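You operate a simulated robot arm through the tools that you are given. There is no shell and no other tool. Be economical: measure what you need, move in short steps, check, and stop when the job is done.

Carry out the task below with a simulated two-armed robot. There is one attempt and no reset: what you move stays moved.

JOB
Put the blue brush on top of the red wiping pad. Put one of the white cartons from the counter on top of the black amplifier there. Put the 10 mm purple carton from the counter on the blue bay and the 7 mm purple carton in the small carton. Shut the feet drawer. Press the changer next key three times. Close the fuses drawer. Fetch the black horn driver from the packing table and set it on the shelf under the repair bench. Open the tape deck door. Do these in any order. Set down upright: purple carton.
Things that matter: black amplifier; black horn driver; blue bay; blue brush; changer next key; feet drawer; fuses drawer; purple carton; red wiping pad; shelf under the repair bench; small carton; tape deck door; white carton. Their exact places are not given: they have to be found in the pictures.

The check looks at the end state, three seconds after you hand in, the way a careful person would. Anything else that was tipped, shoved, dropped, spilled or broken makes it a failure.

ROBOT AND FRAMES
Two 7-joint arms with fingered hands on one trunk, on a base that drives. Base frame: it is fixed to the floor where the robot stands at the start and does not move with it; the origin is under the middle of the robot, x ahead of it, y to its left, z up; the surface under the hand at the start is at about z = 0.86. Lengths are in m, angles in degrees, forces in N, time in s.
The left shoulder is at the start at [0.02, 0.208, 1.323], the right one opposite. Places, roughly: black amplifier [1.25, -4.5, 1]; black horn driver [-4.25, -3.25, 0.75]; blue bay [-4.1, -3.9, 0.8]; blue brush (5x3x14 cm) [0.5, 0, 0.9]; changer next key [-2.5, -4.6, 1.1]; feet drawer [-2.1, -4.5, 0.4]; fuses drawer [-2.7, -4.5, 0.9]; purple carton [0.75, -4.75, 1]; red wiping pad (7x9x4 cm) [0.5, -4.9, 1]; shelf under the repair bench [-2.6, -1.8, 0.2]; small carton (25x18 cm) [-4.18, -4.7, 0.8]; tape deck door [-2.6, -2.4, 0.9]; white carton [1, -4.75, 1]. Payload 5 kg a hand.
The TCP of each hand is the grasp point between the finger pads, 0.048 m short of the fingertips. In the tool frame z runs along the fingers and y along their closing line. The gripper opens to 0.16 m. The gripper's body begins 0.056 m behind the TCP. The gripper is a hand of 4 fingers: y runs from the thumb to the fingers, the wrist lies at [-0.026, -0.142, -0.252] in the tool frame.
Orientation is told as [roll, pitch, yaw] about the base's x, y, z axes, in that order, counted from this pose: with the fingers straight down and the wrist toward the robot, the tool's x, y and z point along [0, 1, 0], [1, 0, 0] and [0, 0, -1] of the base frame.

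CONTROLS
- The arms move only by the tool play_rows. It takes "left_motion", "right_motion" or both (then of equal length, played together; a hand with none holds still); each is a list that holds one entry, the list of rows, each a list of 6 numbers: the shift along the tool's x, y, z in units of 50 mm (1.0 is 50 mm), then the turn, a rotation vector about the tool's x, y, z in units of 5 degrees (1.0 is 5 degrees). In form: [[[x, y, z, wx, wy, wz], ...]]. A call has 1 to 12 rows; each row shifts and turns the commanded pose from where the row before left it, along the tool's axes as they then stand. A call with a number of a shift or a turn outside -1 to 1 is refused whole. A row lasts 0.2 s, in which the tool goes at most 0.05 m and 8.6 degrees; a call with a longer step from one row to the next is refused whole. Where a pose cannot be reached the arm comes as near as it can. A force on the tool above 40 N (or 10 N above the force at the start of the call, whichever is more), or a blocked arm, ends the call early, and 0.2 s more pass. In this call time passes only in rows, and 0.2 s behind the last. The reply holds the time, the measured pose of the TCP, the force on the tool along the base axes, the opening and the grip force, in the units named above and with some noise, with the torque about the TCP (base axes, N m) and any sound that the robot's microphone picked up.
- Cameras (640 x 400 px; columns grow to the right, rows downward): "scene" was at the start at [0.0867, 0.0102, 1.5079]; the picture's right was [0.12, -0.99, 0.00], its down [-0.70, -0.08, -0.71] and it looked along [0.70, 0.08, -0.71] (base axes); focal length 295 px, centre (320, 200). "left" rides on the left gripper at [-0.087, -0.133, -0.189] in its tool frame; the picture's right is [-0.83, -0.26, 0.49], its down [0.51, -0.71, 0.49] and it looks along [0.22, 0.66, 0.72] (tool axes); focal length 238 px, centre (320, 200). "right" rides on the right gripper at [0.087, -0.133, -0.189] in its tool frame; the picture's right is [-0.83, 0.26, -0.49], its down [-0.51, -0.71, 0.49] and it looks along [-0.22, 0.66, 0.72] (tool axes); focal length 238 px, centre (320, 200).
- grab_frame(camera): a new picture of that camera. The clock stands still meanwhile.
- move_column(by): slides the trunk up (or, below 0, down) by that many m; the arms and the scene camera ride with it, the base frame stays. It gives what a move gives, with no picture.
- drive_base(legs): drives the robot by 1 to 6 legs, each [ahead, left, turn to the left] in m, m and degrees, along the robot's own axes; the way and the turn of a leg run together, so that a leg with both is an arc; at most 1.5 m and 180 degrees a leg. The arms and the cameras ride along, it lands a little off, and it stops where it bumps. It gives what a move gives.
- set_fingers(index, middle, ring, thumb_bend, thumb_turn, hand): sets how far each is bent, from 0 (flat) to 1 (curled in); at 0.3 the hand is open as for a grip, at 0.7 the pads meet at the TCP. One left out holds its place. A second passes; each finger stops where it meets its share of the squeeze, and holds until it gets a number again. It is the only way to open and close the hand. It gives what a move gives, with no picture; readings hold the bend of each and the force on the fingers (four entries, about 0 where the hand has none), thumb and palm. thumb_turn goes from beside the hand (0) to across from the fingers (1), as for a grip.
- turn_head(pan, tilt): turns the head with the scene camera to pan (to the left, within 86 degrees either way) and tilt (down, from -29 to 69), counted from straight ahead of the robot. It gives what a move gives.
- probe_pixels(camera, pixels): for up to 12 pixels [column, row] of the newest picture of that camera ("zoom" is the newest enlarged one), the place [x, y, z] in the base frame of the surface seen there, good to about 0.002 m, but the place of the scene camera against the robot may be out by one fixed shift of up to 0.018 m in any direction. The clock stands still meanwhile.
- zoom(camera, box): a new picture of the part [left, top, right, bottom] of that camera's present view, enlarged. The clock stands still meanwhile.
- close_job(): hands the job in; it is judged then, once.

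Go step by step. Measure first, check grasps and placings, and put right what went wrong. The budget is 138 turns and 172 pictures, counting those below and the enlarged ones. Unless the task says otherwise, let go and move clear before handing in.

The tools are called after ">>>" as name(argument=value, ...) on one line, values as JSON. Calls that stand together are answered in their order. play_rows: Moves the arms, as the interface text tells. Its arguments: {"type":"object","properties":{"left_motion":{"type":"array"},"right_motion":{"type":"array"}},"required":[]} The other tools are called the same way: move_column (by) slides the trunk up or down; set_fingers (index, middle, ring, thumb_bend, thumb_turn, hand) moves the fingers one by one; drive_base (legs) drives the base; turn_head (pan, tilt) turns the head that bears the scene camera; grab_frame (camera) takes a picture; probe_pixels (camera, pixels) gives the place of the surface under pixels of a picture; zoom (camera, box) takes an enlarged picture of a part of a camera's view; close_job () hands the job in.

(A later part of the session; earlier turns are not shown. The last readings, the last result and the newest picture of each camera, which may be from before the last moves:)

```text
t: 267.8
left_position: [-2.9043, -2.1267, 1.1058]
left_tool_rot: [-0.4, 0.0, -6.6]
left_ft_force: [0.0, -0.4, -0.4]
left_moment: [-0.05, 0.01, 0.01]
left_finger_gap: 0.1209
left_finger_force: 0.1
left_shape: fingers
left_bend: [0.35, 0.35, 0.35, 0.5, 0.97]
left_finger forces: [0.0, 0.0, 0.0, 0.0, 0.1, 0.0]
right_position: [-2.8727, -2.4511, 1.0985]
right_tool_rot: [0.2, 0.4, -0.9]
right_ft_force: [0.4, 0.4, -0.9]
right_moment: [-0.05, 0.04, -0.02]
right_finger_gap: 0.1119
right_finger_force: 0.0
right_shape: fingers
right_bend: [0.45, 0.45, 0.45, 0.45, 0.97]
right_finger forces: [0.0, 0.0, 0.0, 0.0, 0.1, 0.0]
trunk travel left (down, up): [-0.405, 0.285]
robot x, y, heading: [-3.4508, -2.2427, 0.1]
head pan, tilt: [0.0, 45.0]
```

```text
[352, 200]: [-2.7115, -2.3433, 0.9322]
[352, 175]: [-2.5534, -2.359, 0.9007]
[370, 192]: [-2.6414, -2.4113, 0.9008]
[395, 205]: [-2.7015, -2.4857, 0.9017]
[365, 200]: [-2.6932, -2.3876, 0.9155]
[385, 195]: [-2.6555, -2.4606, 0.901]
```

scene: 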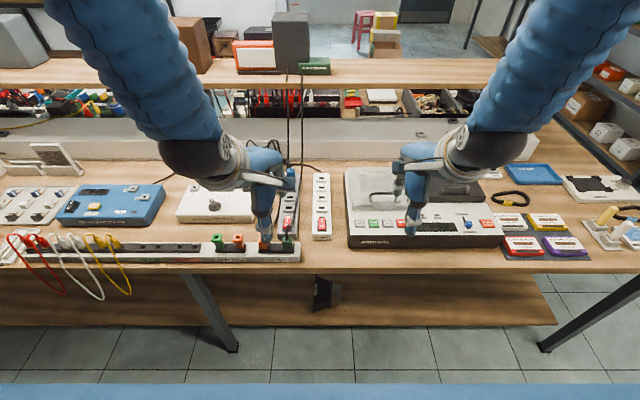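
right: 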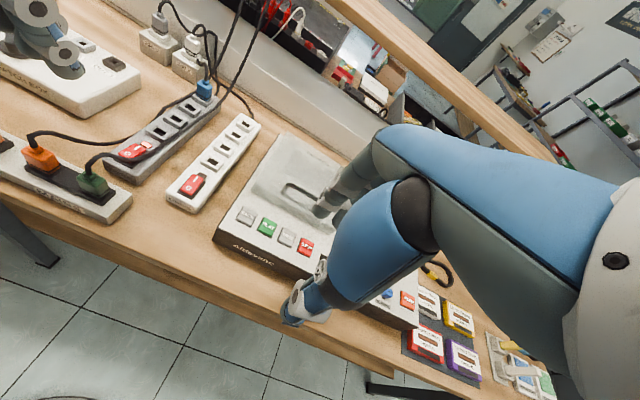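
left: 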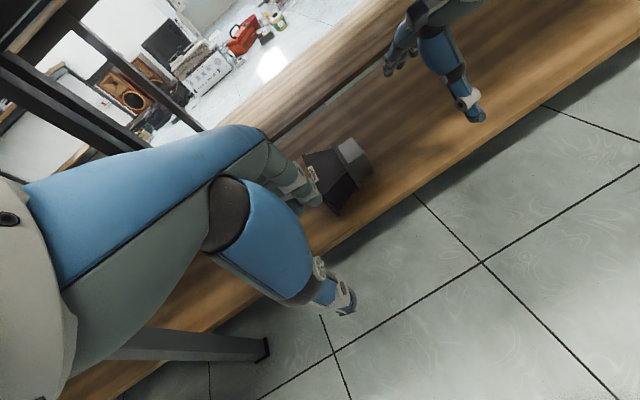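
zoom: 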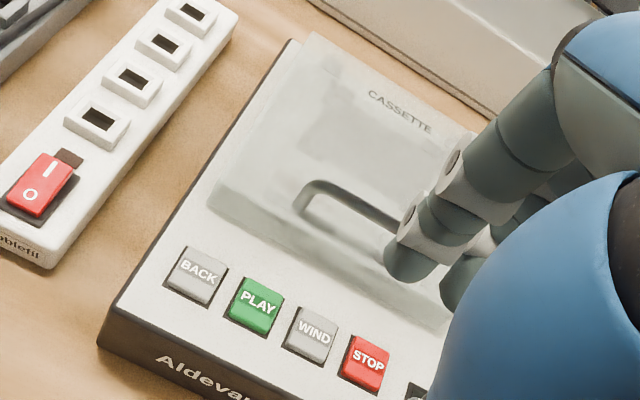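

The cassette door has its handle bar at x≈-2.708, y≈-2.40 to -2.47, top z 0.958, above the lid at 0.917. I'll narrow the hand and descend around the bar.

>>> set_fingers(hand="right", index=0.53, middle=0.53, ring=0.53, thumb_bend=0.53)

>>> play_rows(right_motion=[[[0.1, 0.83, 0, 0, 0, 0], [0.1, 0.83, 0, 0, 0, 0], [0.1, 0.83, 0, 0, 0, 0], [0.02, 0.82, 0, 0, 0, 0], [0, 0, 0.7, 0, 0, 0], [0, 0, 0.7, 0, 0, 0], [0, 0, 0.6, 0, 0, 0]]])

>>> zoom(camera="scene", box=[330, 120, 490, 250])

>>> grab_frame(camera="right")

```text
t: 268.8
left_position: [-2.9058, -2.127, 1.1059]
left_tool_rot: [-0.3, -0.1, -6.6]
left_ft_force: [-0.5, -0.2, -0.1]
left_moment: [0.02, 0.0, -0.03]
left_finger_gap: 0.1212
left_finger_force: 0.1
left_shape: fingers
left_bend: [0.35, 0.35, 0.35, 0.5, 0.97]
left_finger forces: [0.0, 0.0, 0.0, 0.0, 0.1, 0.0]
right_position: [-2.8727, -2.4509, 1.0969]
right_tool_rot: [0.1, 0.3, -0.9]
right_ft_force: [-0.3, -0.4, -0.2]
right_moment: [-0.02, 0.02, -0.02]
right_finger_gap: 0.0797
right_finger_force: 0.1
right_shape: fingers
right_bend: [0.53, 0.53, 0.53, 0.53, 0.97]
right_finger forces: [0.0, 0.0, 0.0, 0.1, 0.0, 0.0]
trunk travel left (down, up): [-0.405, 0.285]
robot x, y, heading: [-3.451, -2.2415, -0.2]
head pan, tilt: [0.0, 45.0]
```

```text
t: 270.4
left_position: [-2.9048, -2.1266, 1.1056]
left_tool_rot: [-0.4, -0.1, -6.5]
left_ft_force: [0.3, -0.7, 0.7]
left_moment: [0.01, 0.02, 0.01]
left_finger_gap: 0.1211
left_finger_force: 0.1
left_shape: fingers
left_bend: [0.35, 0.35, 0.35, 0.5, 0.97]
left_finger forces: [0.1, 0.0, 0.0, 0.0, 0.0, 0.0]
right_position: [-2.7057, -2.4371, 0.9979]
right_tool_rot: [0.2, 0.2, -0.9]
right_ft_force: [1.8, -0.5, 1.3]
right_moment: [0.0, 0.16, 0.02]
right_finger_gap: 0.0792
right_finger_force: 0.2
right_shape: fingers
right_bend: [0.53, 0.53, 0.53, 0.53, 0.97]
right_finger forces: [0.0, 0.1, 0.1, 0.1, 0.0, 0.0]
trunk travel left (down, up): [-0.405, 0.285]
robot x, y, heading: [-3.4494, -2.2462, -0.0]
head pan, tilt: [0.0, 45.0]
```

```text
3.08 times, centred on (410, 185) of scene
```

zoom: 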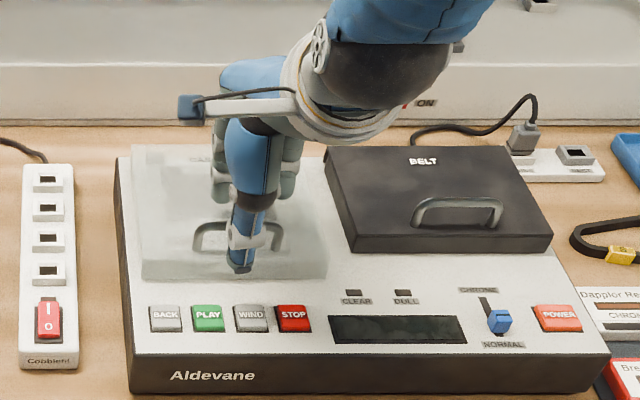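

```text
30 pictures are left
```

right: 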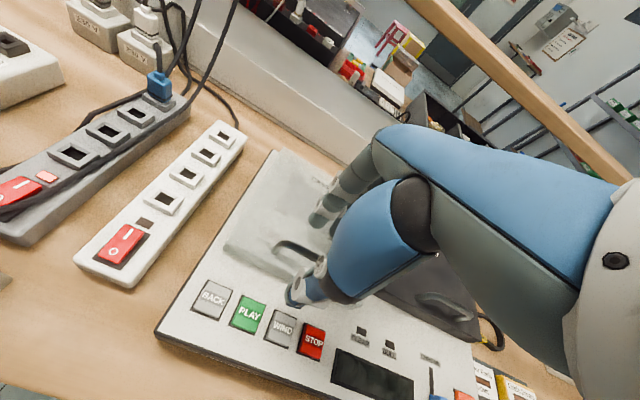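

>>> play_rows(right_motion=[[[0, 0, 0.3, 0, 0, 0], [0, 0, 0.24, 0, 0, 0]]])

>>> set_fingers(hand="right", index=0.78, middle=0.78, ring=0.78, thumb_bend=0.74)

>>> zoom(camera="scene", box=[330, 120, 490, 250])

```text
t: 271.0
left_position: [-2.9071, -2.1277, 1.108]
left_tool_rot: [-0.5, -0.4, -6.5]
left_ft_force: [-0.3, -0.4, 0.8]
left_moment: [-0.01, -0.07, -0.02]
left_finger_gap: 0.121
left_finger_force: 0.0
left_shape: fingers
left_bend: [0.35, 0.35, 0.35, 0.5, 0.97]
left_finger forces: [0.0, 0.1, 0.0, 0.0, 0.0, 0.1]
right_position: [-2.7057, -2.4366, 0.9753]
right_tool_rot: [0.2, -0.4, -0.9]
right_ft_force: [2.8, -0.5, 21.6]
right_moment: [-0.31, -1.28, -0.06]
right_finger_gap: 0.0801
right_finger_force: 11.0
right_shape: fingers
right_bend: [0.52, 0.52, 0.53, 0.53, 0.97]
right_finger forces: [2.3, 19.8, 0.1, 0.1, 0.0, 0.0]
trunk travel left (down, up): [-0.405, 0.285]
robot x, y, heading: [-3.4519, -2.2427, 0.2]
head pan, tilt: [0.0, 45.0]
```

```text
t: 272.0
left_position: [-2.9034, -2.1277, 1.1057]
left_tool_rot: [-0.3, -0.1, -6.5]
left_ft_force: [0.1, -0.6, -1.2]
left_moment: [0.0, -0.03, 0.0]
left_finger_gap: 0.121
left_finger_force: 0.0
left_shape: fingers
left_bend: [0.35, 0.35, 0.35, 0.5, 0.97]
left_finger forces: [0.0, 0.0, 0.1, 0.0, 0.0, 0.0]
right_position: [-2.7068, -2.4378, 0.9686]
right_tool_rot: [0.1, 0.5, -0.9]
right_ft_force: [17.1, -2.9, -5.8]
right_moment: [0.19, -0.23, 0.67]
right_finger_gap: 0.005
right_finger_force: 11.1
right_shape: fingers
right_bend: [0.73, 0.75, 0.74, 0.72, 0.97]
right_finger forces: [0.0, 11.7, 10.4, 0.0, 0.0, 0.1]
trunk travel left (down, up): [-0.405, 0.285]
robot x, y, heading: [-3.4496, -2.2443, -0.0]
head pan, tilt: [0.0, 45.0]
```

```text
3.08 times, centred on (410, 185) of scene
```

zoom: 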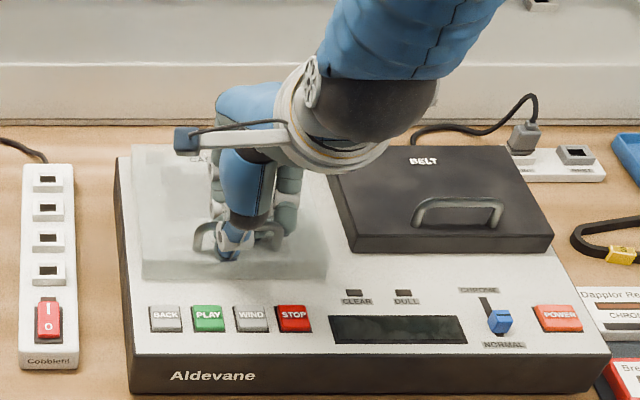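

Middle and ring fingers press the bar. I'll try a small lift along the door's arc and look.

>>> play_rows(right_motion=[[[0, 0, -0.2, 0, 0, 0], [0, 0, -0.3, 0, 0, 0], [0, 0.05, -0.4, 0, 0, 0]]])

>>> zoom(camera="scene", box=[330, 120, 490, 250])

```text
t: 272.9
left_position: [-2.9019, -2.1263, 1.1046]
left_tool_rot: [-0.4, 0.1, -6.4]
left_ft_force: [0.0, 0.1, 0.4]
left_moment: [0.0, -0.07, -0.05]
left_finger_gap: 0.1211
left_finger_force: 0.3
left_shape: fingers
left_bend: [0.35, 0.35, 0.35, 0.5, 0.97]
left_finger forces: [0.0, 0.0, 0.0, 0.0, 0.0, 0.0]
right_position: [-2.6991, -2.4372, 1.0137]
right_tool_rot: [0.3, -0.1, -0.9]
right_ft_force: [27.6, -2.3, -19.3]
right_moment: [0.0, -0.13, 0.44]
right_finger_gap: 0.0103
right_finger_force: 26.0
right_shape: fingers
right_bend: [0.72, 0.75, 0.74, 0.72, 0.97]
right_finger forces: [20.6, 11.6, 10.2, 0.0, 10.6, 0.0]
trunk travel left (down, up): [-0.405, 0.285]
robot x, y, heading: [-3.4526, -2.2453, 0.0]
head pan, tilt: [0.0, 45.0]
stopped in row 3 (right hand): the force on the tool passed its limit at 40 N (the readings are from after the stop); the commanded pose is now the measured one
```

```text
3.08 times, centred on (410, 185) of scene
```

zoom: 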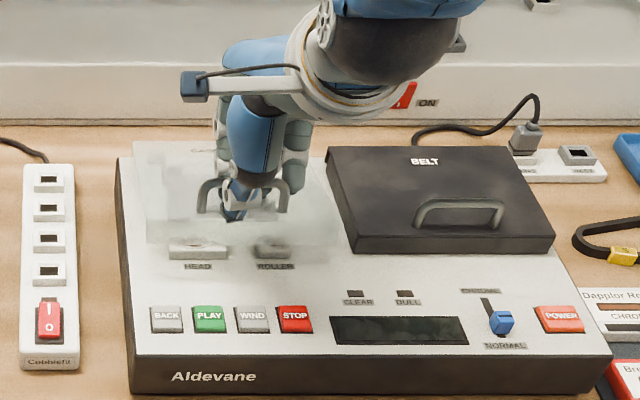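

The door is lifting, with the handle caught between the fingers. I'll follow the arc around the rear hinge at about (-2.548, z 0.915).

>>> play_rows(right_motion=[[[0, 0.2, 0, 0, 0, 0], [0, 0.33, -0.47, 0, 0, 0], [0, 0.4, -0.4, 0, 0, 0], [0, 0.47, -0.33, 0, 0, 0], [0, 0.52, -0.24, 0, 0, 0]]])

>>> zoom(camera="scene", box=[330, 100, 490, 230])

```text
t: 274.1
left_position: [-2.9097, -2.1265, 1.1091]
left_tool_rot: [-0.5, -0.3, -6.5]
left_ft_force: [-0.1, 0.1, 0.1]
left_moment: [0.03, 0.02, -0.01]
left_finger_gap: 0.1213
left_finger_force: 0.0
left_shape: fingers
left_bend: [0.35, 0.35, 0.35, 0.5, 0.97]
left_finger forces: [0.1, 0.0, 0.0, 0.1, 0.1, 0.1]
right_position: [-2.612, -2.4381, 1.0945]
right_tool_rot: [0.3, -0.3, -0.9]
right_ft_force: [-27.0, 2.7, 32.2]
right_moment: [0.26, 2.94, -0.11]
right_finger_gap: 0.025
right_finger_force: 24.2
right_shape: fingers
right_bend: [0.74, 0.74, 0.78, 0.63, 0.96]
right_finger forces: [1.6, 0.0, 0.0, 0.0, 45.9, 0.0]
trunk travel left (down, up): [-0.405, 0.285]
robot x, y, heading: [-3.4547, -2.2452, -0.2]
head pan, tilt: [0.0, 45.0]
stopped in row 5 (right hand): the force on the tool passed its limit at 45 N (the readings are from after the stop); the commanded pose is now the measured one
```

```text
3.08 times, centred on (410, 165) of scene
```

zoom: 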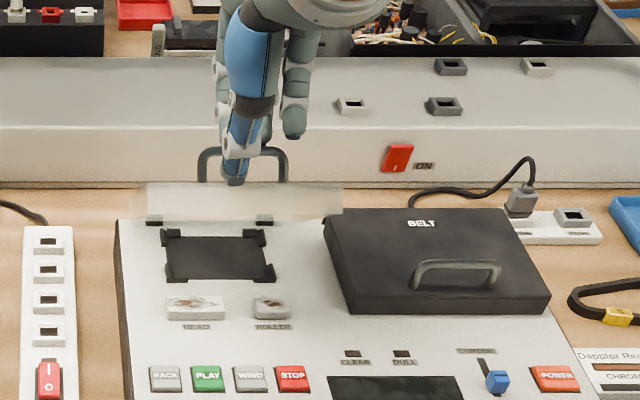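

>>> probe_pixels(camera="zoom", pixels=[[180, 190], [180, 210], [320, 190], [320, 208], [205, 160], [280, 160], [155, 218], [262, 220], [300, 200]])

>>> grab_frame(camera="right")

```text
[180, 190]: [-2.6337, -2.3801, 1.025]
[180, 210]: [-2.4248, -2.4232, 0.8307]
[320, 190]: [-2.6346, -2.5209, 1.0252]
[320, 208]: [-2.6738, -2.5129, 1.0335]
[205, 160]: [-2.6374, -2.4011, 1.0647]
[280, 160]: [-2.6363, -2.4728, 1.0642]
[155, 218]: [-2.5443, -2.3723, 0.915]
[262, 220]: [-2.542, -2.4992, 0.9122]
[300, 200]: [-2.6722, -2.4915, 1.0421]
```

```text
26 pictures are left
```

right: 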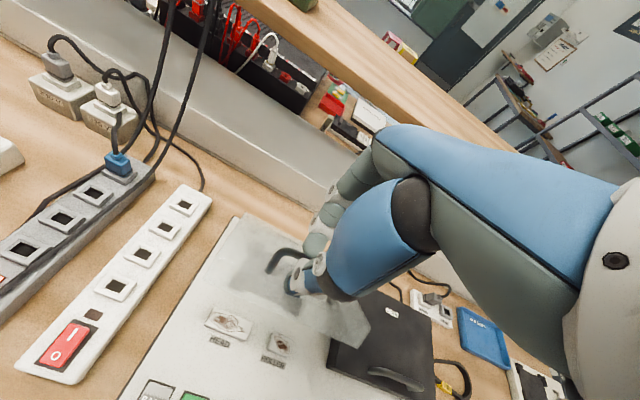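

The door is at about 45° and the hand has ridden up on the bar. I'll settle slightly lower and keep pushing along the tangent.

>>> play_rows(right_motion=[[[0, -0.25, 0.25, 0, 0, 0], [0, 0.3, -0.15, 0, 0, 0], [0, 0.36, -0.18, 0, 0, 0], [0, 0.4, -0.12, 0, 0, 0], [0, 0.4, -0.08, 0, 0, 0]]])

>>> zoom(camera="scene", box=[330, 100, 490, 230])

```text
t: 275.0
left_position: [-2.9101, -2.1269, 1.1089]
left_tool_rot: [-0.4, -0.4, -6.6]
left_ft_force: [0.1, 0.2, -0.3]
left_moment: [0.0, 0.04, -0.04]
left_finger_gap: 0.1214
left_finger_force: 0.0
left_shape: fingers
left_bend: [0.35, 0.35, 0.35, 0.5, 0.97]
left_finger forces: [0.0, 0.1, 0.1, 0.1, 0.0, 0.0]
right_position: [-2.5931, -2.4361, 1.1017]
right_tool_rot: [0.3, -0.5, -1.0]
right_ft_force: [-33.5, 2.5, 42.8]
right_moment: [0.31, 4.11, -0.17]
right_finger_gap: 0.0316
right_finger_force: 30.2
right_shape: fingers
right_bend: [0.74, 0.74, 0.78, 0.6, 0.96]
right_finger forces: [0.0, 0.1, 0.0, 0.0, 60.2, 0.0]
trunk travel left (down, up): [-0.405, 0.285]
robot x, y, heading: [-3.4545, -2.2404, 0.0]
head pan, tilt: [0.0, 45.0]
stopped in row 4 (right hand): the force on the tool passed its limit at 54 N (the readings are from after the stop); the commanded pose is now the measured one
```

```text
3.08 times, centred on (410, 165) of scene
```

zoom: 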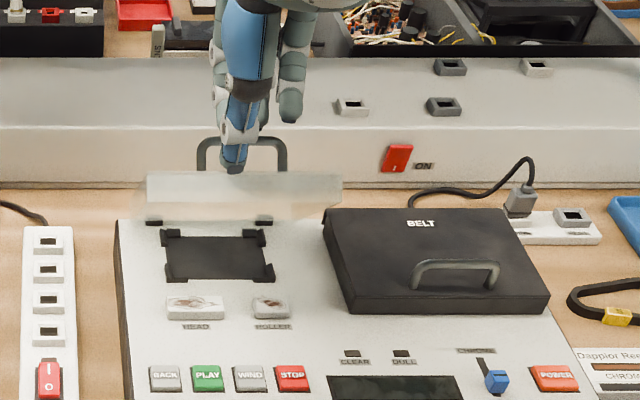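

The door opened further but the thumb now wedges on the bar. I'll ease back a little to see whether the door stays by itself.

>>> play_rows(right_motion=[[[0, -0.2, -0.4, 0, 0, 0], [0, -0.3, -0.6, 0, 0, 0], [0, -0.4, -0.6, 0, 0, 0], [0, -0.8, -0.2, 0, 0, 0]]])

>>> zoom(camera="scene", box=[330, 100, 490, 230])

```text
t: 276.0
left_position: [-2.9059, -2.1272, 1.1058]
left_tool_rot: [-0.4, -0.2, -6.4]
left_ft_force: [-0.9, 0.4, 0.0]
left_moment: [-0.03, -0.08, 0.01]
left_finger_gap: 0.1212
left_finger_force: 0.0
left_shape: fingers
left_bend: [0.35, 0.35, 0.35, 0.5, 0.97]
left_finger forces: [0.1, 0.0, 0.0, 0.0, 0.0, 0.1]
right_position: [-2.6762, -2.4378, 1.1863]
right_tool_rot: [0.3, -0.4, -0.9]
right_ft_force: [-0.6, 0.1, 0.2]
right_moment: [-0.02, -0.12, -0.03]
right_finger_gap: 0.0055
right_finger_force: 0.1
right_shape: fingers
right_bend: [0.74, 0.74, 0.78, 0.7, 0.97]
right_finger forces: [0.1, 0.1, 0.1, 0.1, 0.0, 0.0]
trunk travel left (down, up): [-0.405, 0.285]
robot x, y, heading: [-3.4506, -2.2403, -0.2]
head pan, tilt: [0.0, 45.0]
```

```text
3.08 times, centred on (410, 165) of scene
```

zoom: 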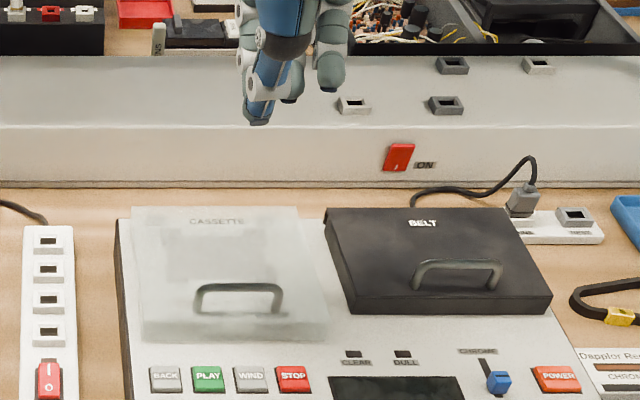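

The door falls shut below the tipping point, so it must be carried past vertical. I'll regrip and follow the computed arc with the hand kept lower so the thumb can push the bar over.

>>> set_fingers(hand="right", index=0.53, middle=0.53, ring=0.53, thumb_bend=0.53)

>>> play_rows(right_motion=[[[0, -0.6, 0.7, 0, 0, 0], [0, 0, 0.9, 0, 0, 0], [0, 0, 0.9, 0, 0, 0], [0, 0, 0.9, 0, 0, 0], [0, 0, 0.5, 0, 0, 0], [0, 0, 0.27, 0, 0, 0]]])

>>> set_fingers(hand="right", index=0.8, middle=0.8, ring=0.8, thumb_bend=0.72)

>>> play_rows(right_motion=[[[0, 0.16, -0.4, 0, 0, 0], [0, 0.22, -0.42, 0, 0, 0], [0, 0.27, -0.35, 0, 0, 0], [0, 0.27, -0.35, 0, 0, 0], [0, 0.36, -0.27, 0, 0, 0], [0, 0.36, -0.27, 0, 0, 0]]])

>>> zoom(camera="scene", box=[330, 100, 490, 230])

```text
t: 277.0
left_position: [-2.907, -2.1263, 1.1065]
left_tool_rot: [-0.5, -0.3, -6.5]
left_ft_force: [-0.3, -0.1, 0.0]
left_moment: [-0.04, -0.03, 0.02]
left_finger_gap: 0.1215
left_finger_force: 0.0
left_shape: fingers
left_bend: [0.35, 0.35, 0.35, 0.5, 0.97]
left_finger forces: [0.1, 0.0, 0.0, 0.0, 0.1, 0.0]
right_position: [-2.6742, -2.4375, 1.184]
right_tool_rot: [0.3, -0.3, -0.9]
right_ft_force: [0.3, 0.0, 0.3]
right_moment: [0.02, -0.04, 0.0]
right_finger_gap: 0.0787
right_finger_force: 0.1
right_shape: fingers
right_bend: [0.53, 0.53, 0.53, 0.53, 0.97]
right_finger forces: [0.0, 0.0, 0.0, 0.0, 0.0, 0.0]
trunk travel left (down, up): [-0.405, 0.285]
robot x, y, heading: [-3.4552, -2.2418, 0.2]
head pan, tilt: [0.0, 45.0]
```

```text
t: 278.4
left_position: [-2.9063, -2.1264, 1.1062]
left_tool_rot: [-0.4, -0.1, -6.6]
left_ft_force: [-0.4, -0.4, 0.4]
left_moment: [0.0, -0.04, -0.02]
left_finger_gap: 0.1211
left_finger_force: 0.2
left_shape: fingers
left_bend: [0.35, 0.35, 0.35, 0.5, 0.97]
left_finger forces: [0.0, 0.1, 0.0, 0.0, 0.0, 0.0]
right_position: [-2.7021, -2.4358, 0.977]
right_tool_rot: [0.4, -0.5, -0.9]
right_ft_force: [0.7, -0.2, 4.6]
right_moment: [-0.08, -0.25, 0.03]
right_finger_gap: 0.0791
right_finger_force: 2.8
right_shape: fingers
right_bend: [0.53, 0.53, 0.53, 0.53, 0.97]
right_finger forces: [0.0, 5.0, 0.1, 0.1, 0.1, 0.0]
trunk travel left (down, up): [-0.405, 0.285]
robot x, y, heading: [-3.4511, -2.2398, 0.3]
head pan, tilt: [0.0, 45.0]
```

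```text
t: 279.4
left_position: [-2.9052, -2.128, 1.1055]
left_tool_rot: [-0.4, -0.1, -6.4]
left_ft_force: [-0.6, 0.1, -0.7]
left_moment: [-0.02, 0.02, -0.03]
left_finger_gap: 0.1212
left_finger_force: 0.0
left_shape: fingers
left_bend: [0.35, 0.35, 0.35, 0.5, 0.97]
left_finger forces: [0.0, 0.0, 0.1, 0.1, 0.0, 0.1]
right_position: [-2.7012, -2.436, 0.975]
right_tool_rot: [0.4, -0.3, -0.9]
right_ft_force: [14.8, -2.9, -7.0]
right_moment: [0.3, -0.14, 0.6]
right_finger_gap: 0.0062
right_finger_force: 18.8
right_shape: fingers
right_bend: [0.73, 0.72, 0.72, 0.7, 0.97]
right_finger forces: [0.1, 11.5, 10.5, 0.0, 16.3, 0.0]
trunk travel left (down, up): [-0.405, 0.285]
robot x, y, heading: [-3.4525, -2.2392, -0.1]
head pan, tilt: [0.0, 45.0]
```

```text
t: 280.8
left_position: [-2.9079, -2.1265, 1.1077]
left_tool_rot: [-0.5, -0.3, -6.6]
left_ft_force: [0.0, 0.5, 0.1]
left_moment: [0.0, -0.02, -0.03]
left_finger_gap: 0.1213
left_finger_force: 0.0
left_shape: fingers
left_bend: [0.35, 0.35, 0.35, 0.5, 0.97]
left_finger forces: [0.0, 0.1, 0.0, 0.0, 0.0, 0.0]
right_position: [-2.6228, -2.4358, 1.0828]
right_tool_rot: [0.4, -0.5, -0.9]
right_ft_force: [-18.2, 2.3, 15.5]
right_moment: [0.19, 1.66, 0.01]
right_finger_gap: 0.0247
right_finger_force: 19.5
right_shape: fingers
right_bend: [0.74, 0.73, 0.73, 0.62, 0.96]
right_finger forces: [2.6, 4.9, 0.0, 0.1, 31.4, 0.0]
trunk travel left (down, up): [-0.405, 0.285]
robot x, y, heading: [-3.4517, -2.247, 0.3]
head pan, tilt: [0.0, 45.0]
```

```text
3.08 times, centred on (410, 165) of scene
```

zoom: 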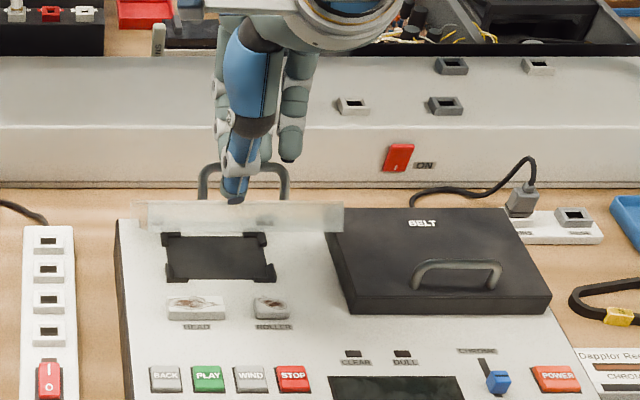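

The door is at about 40° with the thumb behind the bar. I'll keep pushing +x with the hand kept low.

>>> play_rows(right_motion=[[[0, 0.3, 0.15, 0, 0, 0], [0, 0.4, 0.0, 0, 0, 0], [0, 0.45, -0.05, 0, 0, 0], [0, 0.5, 0, 0, 0, 0], [0, 0.5, 0.03, 0, 0, 0], [0, 0.5, 0.06, 0, 0, 0], [0, 0.5, 0.1, 0, 0, 0]]])

>>> zoom(camera="scene", box=[330, 100, 490, 230])

```text
t: 281.2
left_position: [-2.9099, -2.128, 1.1071]
left_tool_rot: [-0.4, -0.4, -6.5]
left_ft_force: [0.0, 0.0, -0.4]
left_moment: [0.0, 0.05, -0.04]
left_finger_gap: 0.1213
left_finger_force: 0.1
left_shape: fingers
left_bend: [0.35, 0.35, 0.35, 0.5, 0.97]
left_finger forces: [0.0, 0.0, 0.1, 0.0, 0.1, 0.0]
right_position: [-2.6138, -2.4362, 1.0781]
right_tool_rot: [0.2, -0.1, -0.9]
right_ft_force: [-31.0, 2.4, 27.9]
right_moment: [0.27, 3.38, -0.09]
right_finger_gap: 0.0338
right_finger_force: 23.9
right_shape: fingers
right_bend: [0.74, 0.74, 0.73, 0.58, 0.96]
right_finger forces: [0.1, 0.0, 0.0, 0.1, 47.6, 0.0]
trunk travel left (down, up): [-0.405, 0.285]
robot x, y, heading: [-3.4523, -2.2442, 0.1]
head pan, tilt: [0.0, 45.0]
stopped in row 2 (right hand): the force on the tool passed its limit at 42 N (the readings are from after the stop); the commanded pose is now the measured one
```

```text
3.08 times, centred on (410, 165) of scene
```

zoom: 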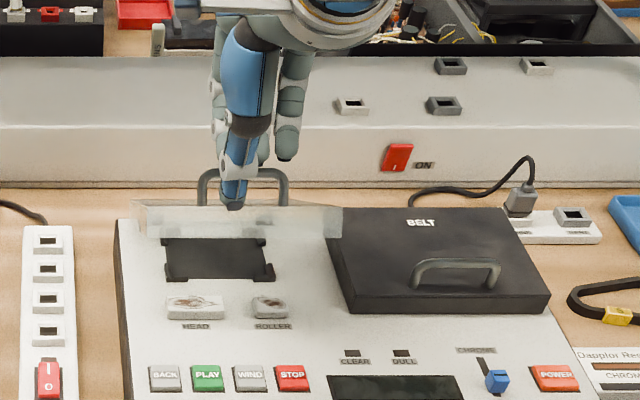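

Lowering jams the bar by friction, since the force lies along the door plane. I'll push along the tangent with more upward motion so friction helps.

>>> play_rows(right_motion=[[[0, -0.1, -0.4, 0, 0, 0], [0, 0.25, -0.45, 0, 0, 0], [0, 0.4, -0.4, 0, 0, 0], [0, 0.45, -0.35, 0, 0, 0], [0, 0.5, -0.25, 0, 0, 0], [0, 0.55, -0.2, 0, 0, 0], [0, 0.55, -0.12, 0, 0, 0], [0, 0.55, -0.05, 0, 0, 0]]])

>>> zoom(camera="scene", box=[330, 100, 490, 230])

```text
t: 283.0
left_position: [-2.9046, -2.1279, 1.1045]
left_tool_rot: [-0.5, -0.2, -6.5]
left_ft_force: [0.6, -1.2, -0.1]
left_moment: [0.05, 0.05, 0.0]
left_finger_gap: 0.1209
left_finger_force: 0.0
left_shape: fingers
left_bend: [0.35, 0.35, 0.35, 0.5, 0.97]
left_finger forces: [0.0, 0.0, 0.0, 0.0, 0.0, 0.1]
right_position: [-2.4504, -2.4408, 1.1863]
right_tool_rot: [0.2, -0.2, -1.0]
right_ft_force: [0.9, -0.7, 0.1]
right_moment: [0.01, 0.06, 0.03]
right_finger_gap: 0.0057
right_finger_force: 0.1
right_shape: fingers
right_bend: [0.74, 0.74, 0.73, 0.69, 0.97]
right_finger forces: [0.0, 0.0, 0.0, 0.0, 0.0, 0.0]
trunk travel left (down, up): [-0.405, 0.285]
robot x, y, heading: [-3.4522, -2.2441, -0.2]
head pan, tilt: [0.0, 45.0]
```

```text
3.08 times, centred on (410, 165) of scene
```

zoom: 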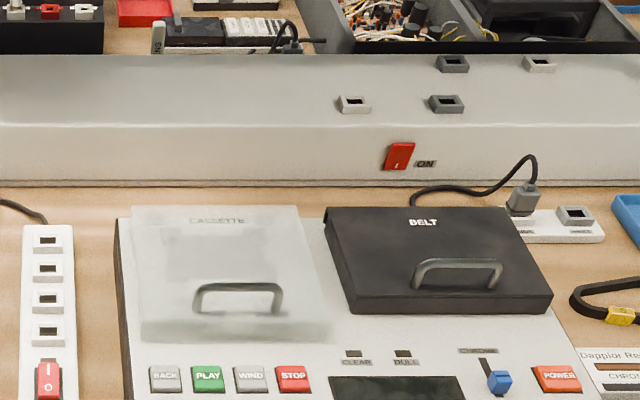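

The hand slipped off and the door closed again. Analysis shows the bar hangs about 4.5 cm below the TCP once lifted, so my arc was too tight. I'll retract, move the base 8 cm closer, and retry with a corrected arc and a forward tilt so the thumb lies under the bar.

>>> play_rows(right_motion=[[[0, -1, 0, 0, 0, 0], [0, -1, 0, 0, 0, 0], [0, -1, 0, 0, 0, 0], [0, -1, 0, 0, 0, 0], [0, -1, 0, 0, 0, 0], [0, -1, 0, 0, 0, 0], [0, -0.7, 0, 0, 0, 0]]])

>>> set_fingers(hand="right", index=0.53, middle=0.53, ring=0.53, thumb_bend=0.53)

>>> drive_base(legs=[[0.08, 0, 0]])

```text
t: 284.6
left_position: [-2.9062, -2.1272, 1.1062]
left_tool_rot: [-0.4, -0.2, -6.5]
left_ft_force: [-0.8, -0.5, 0.4]
left_moment: [-0.03, -0.06, -0.02]
left_finger_gap: 0.121
left_finger_force: 0.0
left_shape: fingers
left_bend: [0.35, 0.35, 0.35, 0.5, 0.97]
left_finger forces: [0.0, 0.1, 0.0, 0.0, 0.1, 0.0]
right_position: [-2.7862, -2.4356, 1.1873]
right_tool_rot: [0.2, -0.2, -1.0]
right_ft_force: [-1.4, 0.4, 0.1]
right_moment: [-0.09, 0.04, 0.01]
right_finger_gap: 0.0059
right_finger_force: 0.1
right_shape: fingers
right_bend: [0.74, 0.74, 0.73, 0.69, 0.97]
right_finger forces: [0.0, 0.0, 0.0, 0.1, 0.0, 0.0]
trunk travel left (down, up): [-0.405, 0.285]
robot x, y, heading: [-3.4508, -2.2424, -0.1]
head pan, tilt: [0.0, 45.0]
```

```text
t: 285.6
left_position: [-2.9063, -2.1272, 1.1073]
left_tool_rot: [-0.3, -0.2, -6.5]
left_ft_force: [-0.5, -0.7, 1.1]
left_moment: [0.0, -0.03, 0.0]
left_finger_gap: 0.1212
left_finger_force: 0.1
left_shape: fingers
left_bend: [0.35, 0.35, 0.35, 0.5, 0.97]
left_finger forces: [0.0, 0.0, 0.0, 0.1, 0.1, 0.0]
right_position: [-2.7871, -2.4342, 1.1847]
right_tool_rot: [0.3, -0.2, -0.8]
right_ft_force: [-0.9, 0.0, -0.3]
right_moment: [0.0, 0.01, 0.04]
right_finger_gap: 0.0788
right_finger_force: 0.2
right_shape: fingers
right_bend: [0.53, 0.53, 0.53, 0.53, 0.97]
right_finger forces: [0.0, 0.0, 0.0, 0.1, 0.0, 0.0]
trunk travel left (down, up): [-0.405, 0.285]
robot x, y, heading: [-3.4544, -2.2406, -0.2]
head pan, tilt: [0.0, 45.0]
```

```text
t: 286.6
left_position: [-2.8256, -2.1274, 1.1052]
left_tool_rot: [-0.4, -0.1, -6.5]
left_ft_force: [1.4, 0.2, -1.8]
left_moment: [0.0, 0.12, -0.04]
left_finger_gap: 0.1214
left_finger_force: 0.0
left_shape: fingers
left_bend: [0.35, 0.35, 0.35, 0.5, 0.97]
left_finger forces: [0.0, 0.1, 0.0, 0.1, 0.0, 0.0]
right_position: [-2.7049, -2.4357, 1.184]
right_tool_rot: [0.4, -0.1, -1.1]
right_ft_force: [1.3, 0.2, -1.2]
right_moment: [0.03, 0.11, 0.04]
right_finger_gap: 0.0788
right_finger_force: 0.1
right_shape: fingers
right_bend: [0.53, 0.53, 0.53, 0.53, 0.97]
right_finger forces: [0.0, 0.0, 0.0, 0.1, 0.0, 0.1]
trunk travel left (down, up): [-0.405, 0.285]
robot x, y, heading: [-3.374, -2.2407, -0.2]
head pan, tilt: [0.0, 45.0]
```

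The hand is above the handle at (-2.705, -2.436). I'll descend, close, and run the first half of the corrected arc.

>>> play_rows(right_motion=[[[0, 0, 0.9, 0, 0, 0], [0, 0, 0.9, 0, 0, 0], [0, 0, 0.9, 0, 0, 0], [0, 0, 0.9, 0, 0, 0], [0, 0, 0.52, 0, 0, 0]]])

>>> set_fingers(hand="right", index=0.8, middle=0.8, ring=0.8, thumb_bend=0.72)

>>> play_rows(right_motion=[[[0, -0.12, -0.42, 0, 0, 0], [0, 0.28, -0.8, -1, 0, 0], [0, 0.52, -0.64, -1, 0, 0], [0, 0.74, -0.41, -1, 0, 0]]])

>>> zoom(camera="scene", box=[330, 110, 490, 240])

```text
t: 287.9
left_position: [-2.8275, -2.1284, 1.1055]
left_tool_rot: [-0.4, -0.2, -6.5]
left_ft_force: [-0.6, -0.3, -0.7]
left_moment: [-0.05, 0.02, 0.01]
left_finger_gap: 0.1211
left_finger_force: 0.1
left_shape: fingers
left_bend: [0.35, 0.35, 0.35, 0.5, 0.97]
left_finger forces: [0.1, 0.1, 0.1, 0.0, 0.0, 0.1]
right_position: [-2.7069, -2.4331, 0.9804]
right_tool_rot: [0.4, -0.1, -1.0]
right_ft_force: [-0.3, -0.9, 0.1]
right_moment: [-0.01, 0.1, 0.01]
right_finger_gap: 0.079
right_finger_force: 0.0
right_shape: fingers
right_bend: [0.53, 0.53, 0.53, 0.53, 0.97]
right_finger forces: [0.0, 0.0, 0.0, 0.1, 0.1, 0.0]
trunk travel left (down, up): [-0.405, 0.285]
robot x, y, heading: [-3.3723, -2.2414, -0.1]
head pan, tilt: [0.0, 45.0]
```

```text
t: 288.9
left_position: [-2.8244, -2.1288, 1.104]
left_tool_rot: [-0.4, 0.0, -6.5]
left_ft_force: [0.7, -0.6, -0.3]
left_moment: [-0.02, 0.02, -0.02]
left_finger_gap: 0.1211
left_finger_force: 0.0
left_shape: fingers
left_bend: [0.35, 0.35, 0.35, 0.5, 0.97]
left_finger forces: [0.1, 0.1, 0.0, 0.1, 0.0, 0.0]
right_position: [-2.7031, -2.4346, 0.9789]
right_tool_rot: [0.3, -0.3, -0.9]
right_ft_force: [29.7, -3.2, -9.8]
right_moment: [-0.09, -0.78, 0.79]
right_finger_gap: 0.0083
right_finger_force: 21.2
right_shape: fingers
right_bend: [0.73, 0.72, 0.73, 0.7, 0.97]
right_finger forces: [10.6, 12.4, 13.3, 0.0, 5.9, 0.1]
trunk travel left (down, up): [-0.405, 0.285]
robot x, y, heading: [-3.3674, -2.2428, 0.1]
head pan, tilt: [0.0, 45.0]
```

```text
t: 289.2
left_position: [-2.8248, -2.1273, 1.1054]
left_tool_rot: [-0.4, 0.1, -6.4]
left_ft_force: [-1.5, 1.1, 0.7]
left_moment: [-0.01, -0.1, 0.0]
left_finger_gap: 0.1213
left_finger_force: 0.2
left_shape: fingers
left_bend: [0.35, 0.35, 0.35, 0.5, 0.97]
left_finger forces: [0.1, 0.1, 0.0, 0.0, 0.0, 0.1]
right_position: [-2.7, -2.4358, 0.9954]
right_tool_rot: [0.3, -1.2, -1.0]
right_ft_force: [32.4, -3.5, -14.9]
right_moment: [-0.1, -0.84, 0.82]
right_finger_gap: 0.0078
right_finger_force: 23.1
right_shape: fingers
right_bend: [0.73, 0.72, 0.73, 0.71, 0.97]
right_finger forces: [13.5, 14.2, 13.9, 0.1, 5.4, 0.0]
trunk travel left (down, up): [-0.405, 0.285]
robot x, y, heading: [-3.3738, -2.2414, 0.1]
head pan, tilt: [0.0, 45.0]
stopped in row 1 (right hand): the force on the tool passed its limit at 44 N (the readings are from after the stop); the commanded pose is now the measured one
```

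```text
3.08 times, centred on (410, 175) of scene
```

zoom: 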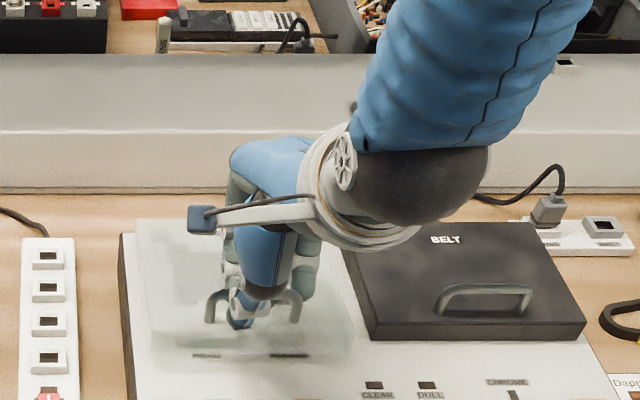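

>>> play_rows(right_motion=[[[0, 0.2, -0.3, -0.3, 0, 0], [0, 0.2, -0.5, -0.7, 0, 0], [0, 0.45, -0.64, -1, 0, 0], [0, 0.7, -0.41, -1, 0, 0]]])

>>> zoom(camera="scene", box=[330, 110, 490, 240])

```text
t: 290.0
left_position: [-2.8228, -2.1262, 1.1035]
left_tool_rot: [-0.4, 0.0, -6.4]
left_ft_force: [0.1, 1.0, 0.3]
left_moment: [0.01, -0.06, -0.03]
left_finger_gap: 0.1214
left_finger_force: 0.1
left_shape: fingers
left_bend: [0.35, 0.35, 0.35, 0.5, 0.97]
left_finger forces: [0.0, 0.1, 0.0, 0.0, 0.1, 0.0]
right_position: [-2.6728, -2.4366, 1.0467]
right_tool_rot: [0.3, -7.9, -1.0]
right_ft_force: [34.2, -2.5, -34.6]
right_moment: [0.07, -0.67, 0.66]
right_finger_gap: 0.0087
right_finger_force: 34.8
right_shape: fingers
right_bend: [0.72, 0.71, 0.73, 0.72, 0.97]
right_finger forces: [19.5, 18.8, 13.8, 0.0, 17.5, 0.0]
trunk travel left (down, up): [-0.405, 0.285]
robot x, y, heading: [-3.3742, -2.2445, -0.0]
head pan, tilt: [0.0, 45.0]
stopped in row 3 (right hand): the force on the tool passed its limit at 52 N (the readings are from after the stop); the commanded pose is now the measured one
```

```text
3.08 times, centred on (410, 175) of scene
```

zoom: 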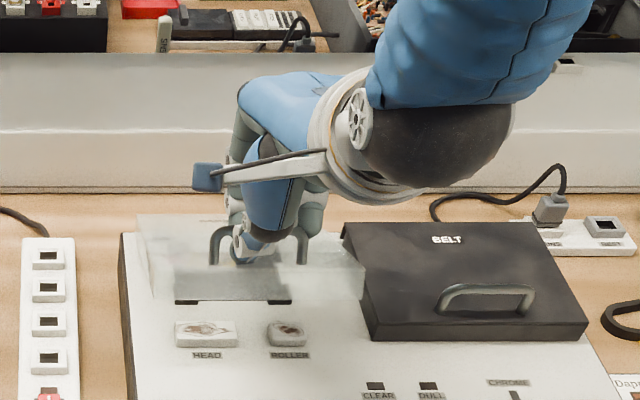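

The door is at about 30° and held properly with the bar about 2 cm below the TCP. I'll firm up the thumb and continue along the matching arc.

>>> set_fingers(hand="right", thumb_bend=0.9, index=0.9, middle=0.9, ring=0.9)

>>> play_rows(right_motion=[[[0, 0.31, -0.05, 0, 0, 0], [0, 0.31, -0.15, 0, 0, 0], [0, 0.28, -0.12, 0, 0, 0], [0, 0.28, -0.11, 0, 0, 0], [0, 0.29, -0.06, 0, 0, 0], [0, 0.29, -0.06, 0, 0, 0]]])

>>> zoom(camera="scene", box=[330, 110, 490, 240])

```text
t: 291.0
left_position: [-2.8234, -2.1282, 1.1038]
left_tool_rot: [-0.4, 0.0, -6.5]
left_ft_force: [0.7, -0.5, 0.3]
left_moment: [0.02, 0.06, 0.01]
left_finger_gap: 0.1213
left_finger_force: 0.1
left_shape: fingers
left_bend: [0.35, 0.35, 0.35, 0.5, 0.97]
left_finger forces: [0.0, 0.0, 0.0, 0.0, 0.1, 0.0]
right_position: [-2.6739, -2.4352, 1.0483]
right_tool_rot: [0.3, -7.8, -0.9]
right_ft_force: [28.9, -5.6, -27.6]
right_moment: [-0.67, -0.57, 0.74]
right_finger_gap: 0.0076
right_finger_force: 30.7
right_shape: fingers
right_bend: [0.72, 0.67, 0.73, 0.73, 0.97]
right_finger forces: [11.5, 11.1, 13.3, 0.0, 25.6, 0.1]
trunk travel left (down, up): [-0.405, 0.285]
robot x, y, heading: [-3.3723, -2.2437, 0.1]
head pan, tilt: [0.0, 45.0]
```

```text
t: 292.4
left_position: [-2.8258, -2.1281, 1.1058]
left_tool_rot: [-0.4, 0.0, -6.5]
left_ft_force: [-0.3, 0.5, 0.6]
left_moment: [-0.01, 0.02, 0.0]
left_finger_gap: 0.1217
left_finger_force: 0.0
left_shape: fingers
left_bend: [0.35, 0.35, 0.35, 0.5, 0.97]
left_finger forces: [0.0, 0.0, 0.1, 0.0, 0.0, 0.0]
right_position: [-2.5955, -2.4359, 1.0899]
right_tool_rot: [0.3, -8.1, -0.9]
right_ft_force: [-0.8, -5.0, 0.2]
right_moment: [-0.33, 0.09, 0.72]
right_finger_gap: 0.0021
right_finger_force: 24.1
right_shape: fingers
right_bend: [0.73, 0.72, 0.74, 0.74, 0.97]
right_finger forces: [6.4, 5.5, 11.3, 0.0, 25.4, 0.1]
trunk travel left (down, up): [-0.405, 0.285]
robot x, y, heading: [-3.3705, -2.2427, -0.0]
head pan, tilt: [0.0, 45.0]
```

```text
3.08 times, centred on (410, 175) of scene
```

zoom: 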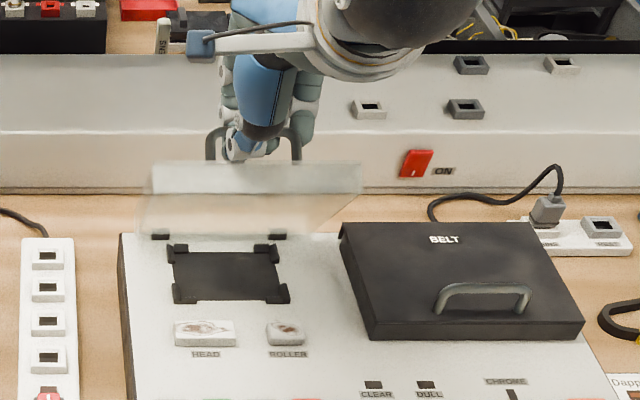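

The door is at about 60° with almost no force. I'll carry on past vertical.

>>> play_rows(right_motion=[[[0, 0.3, -0.02, 0, 0, 0], [0, 0.3, -0.01, 0, 0, 0], [0, 0.3, 0.03, 0, 0, 0], [0, 0.3, 0.04, 0, 0, 0], [0, 0.28, 0.08, 0, 0, 0], [0, 0.28, 0.1, 0, 0, 0], [0, 0.26, 0.14, 0, 0, 0], [0, 0.26, 0.16, 0, 0, 0]]])

>>> zoom(camera="scene", box=[330, 110, 490, 240])

```text
t: 293.4
left_position: [-2.8299, -2.1272, 1.1064]
left_tool_rot: [-0.5, -0.2, -6.5]
left_ft_force: [1.1, -1.4, -1.2]
left_moment: [-0.03, 0.05, -0.05]
left_finger_gap: 0.121
left_finger_force: 0.1
left_shape: fingers
left_bend: [0.35, 0.35, 0.35, 0.5, 0.97]
left_finger forces: [0.0, 0.0, 0.1, 0.1, 0.0, 0.0]
right_position: [-2.5397, -2.4369, 1.1041]
right_tool_rot: [0.5, -8.6, -1.1]
right_ft_force: [-20.2, -1.1, 31.2]
right_moment: [0.76, 3.93, 0.71]
right_finger_gap: 0.0071
right_finger_force: 117.4
right_shape: fingers
right_bend: [0.72, 0.71, 0.73, 0.71, 0.97]
right_finger forces: [7.4, 9.0, 4.6, 0.1, 213.1, 0.0]
trunk travel left (down, up): [-0.405, 0.285]
robot x, y, heading: [-3.372, -2.2429, -0.1]
head pan, tilt: [0.0, 45.0]
stopped in row 4 (right hand): the force on the tool passed its limit at 46 N (the readings are from after the stop); the commanded pose is now the measured one
```

```text
3.08 times, centred on (410, 175) of scene
```

zoom: 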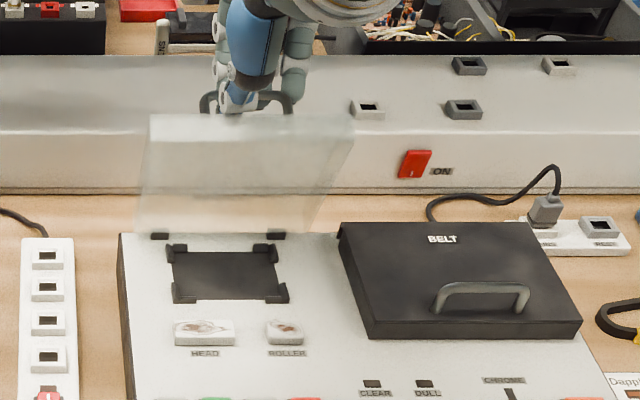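

The door is near 80°, with the thumb loaded in the handle gap. I'll relieve it upward slightly and push on over.

>>> play_rows(right_motion=[[[0, -0.08, -0.14, 0, 0, 0], [0, 0.2, -0.08, 0, 0, 0], [0, 0.25, -0.02, 0, 0, 0], [0, 0.3, 0.02, 0, 0, 0], [0, 0.3, 0.05, 0, 0, 0], [0, 0.3, 0.08, 0, 0, 0], [0, 0.3, 0.1, 0, 0, 0]]])

>>> zoom(camera="scene", box=[330, 90, 490, 220])

```text
t: 294.9
left_position: [-2.8278, -2.1262, 1.1067]
left_tool_rot: [-0.4, -0.1, -6.5]
left_ft_force: [0.1, 0.4, 0.3]
left_moment: [-0.01, 0.06, 0.02]
left_finger_gap: 0.1212
left_finger_force: 0.1
left_shape: fingers
left_bend: [0.35, 0.35, 0.35, 0.5, 0.97]
left_finger forces: [0.0, 0.1, 0.0, 0.2, 0.0, 0.0]
right_position: [-2.4634, -2.439, 1.1082]
right_tool_rot: [0.4, -7.8, -1.1]
right_ft_force: [-20.8, 4.5, -15.4]
right_moment: [-0.08, 3.32, 0.38]
right_finger_gap: 0.0239
right_finger_force: 122.4
right_shape: fingers
right_bend: [0.73, 0.73, 0.74, 0.62, 0.96]
right_finger forces: [0.0, 0.4, 0.0, 0.1, 243.7, 0.1]
trunk travel left (down, up): [-0.405, 0.285]
robot x, y, heading: [-3.375, -2.2421, -0.1]
head pan, tilt: [0.0, 45.0]
```

```text
3.08 times, centred on (410, 155) of scene
```

zoom: 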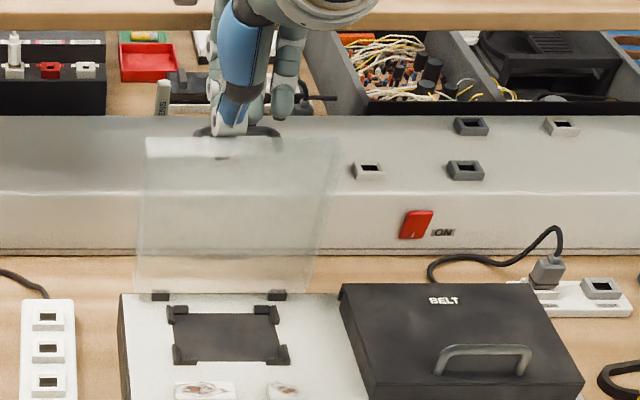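

The door is past vertical. I'll relax the thumb, open the fingers away, and lift straight up out of the handle.

>>> set_fingers(hand="right", index=0.6, middle=0.6, ring=0.6, thumb_bend=0.62)

>>> play_rows(right_motion=[[[0, 0.06, -0.4, 0, 0, 0], [0, 0.06, -0.4, 0, 0, 0], [0, 0.06, -0.5, 0, 0, 0], [0, 0.06, -0.6, 0, 0, 0], [0, 0.06, -0.6, 0, 0, 0]]])

>>> zoom(camera="scene", box=[330, 90, 490, 220])

```text
t: 295.9
left_position: [-2.8285, -2.1264, 1.1068]
left_tool_rot: [-0.5, -0.2, -6.5]
left_ft_force: [-0.1, -0.5, 1.2]
left_moment: [0.03, -0.02, -0.01]
left_finger_gap: 0.1212
left_finger_force: 0.0
left_shape: fingers
left_bend: [0.35, 0.35, 0.35, 0.5, 0.97]
left_finger forces: [0.0, 0.0, 0.0, 0.0, 0.0, 0.0]
right_position: [-2.4637, -2.4386, 1.1111]
right_tool_rot: [0.4, -8.2, -1.1]
right_ft_force: [-28.9, 7.2, -11.1]
right_moment: [0.61, 0.34, -1.21]
right_finger_gap: 0.0568
right_finger_force: 37.9
right_shape: fingers
right_bend: [0.6, 0.7, 0.63, 0.58, 0.95]
right_finger forces: [0.0, 15.6, 10.4, 0.0, 49.5, 0.0]
trunk travel left (down, up): [-0.405, 0.285]
robot x, y, heading: [-3.3759, -2.2441, 0.1]
head pan, tilt: [0.0, 45.0]
```

```text
t: 296.3
left_position: [-2.8301, -2.1274, 1.1061]
left_tool_rot: [-0.5, -0.2, -6.5]
left_ft_force: [-0.8, 1.0, -0.6]
left_moment: [0.02, -0.1, 0.0]
left_finger_gap: 0.121
left_finger_force: 0.1
left_shape: fingers
left_bend: [0.35, 0.35, 0.35, 0.5, 0.97]
left_finger forces: [0.0, 0.1, 0.0, 0.0, 0.0, 0.0]
right_position: [-2.47, -2.4389, 1.1175]
right_tool_rot: [0.3, -7.4, -1.1]
right_ft_force: [-16.4, 3.8, -4.5]
right_moment: [0.36, 0.54, -0.51]
right_finger_gap: 0.0573
right_finger_force: 30.9
right_shape: fingers
right_bend: [0.6, 0.66, 0.6, 0.58, 0.96]
right_finger forces: [0.1, 13.1, 0.0, 0.1, 49.4, 0.0]
trunk travel left (down, up): [-0.405, 0.285]
robot x, y, heading: [-3.3734, -2.2405, 0.2]
head pan, tilt: [0.0, 45.0]
stopped in row 1 (right hand): the force on the tool passed its limit at 43 N (the readings are from after the stop); the commanded pose is now the measured one
```

```text
3.08 times, centred on (410, 155) of scene
```

zoom: 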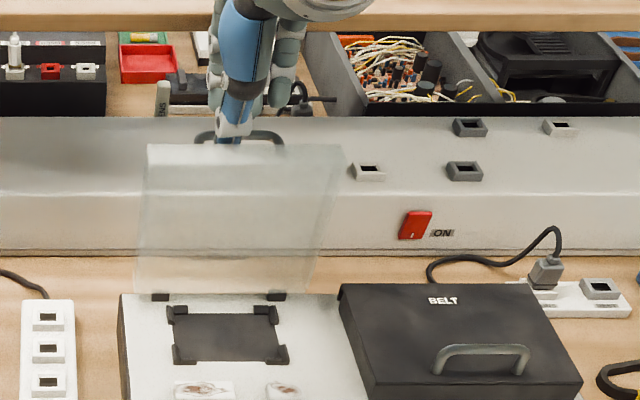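

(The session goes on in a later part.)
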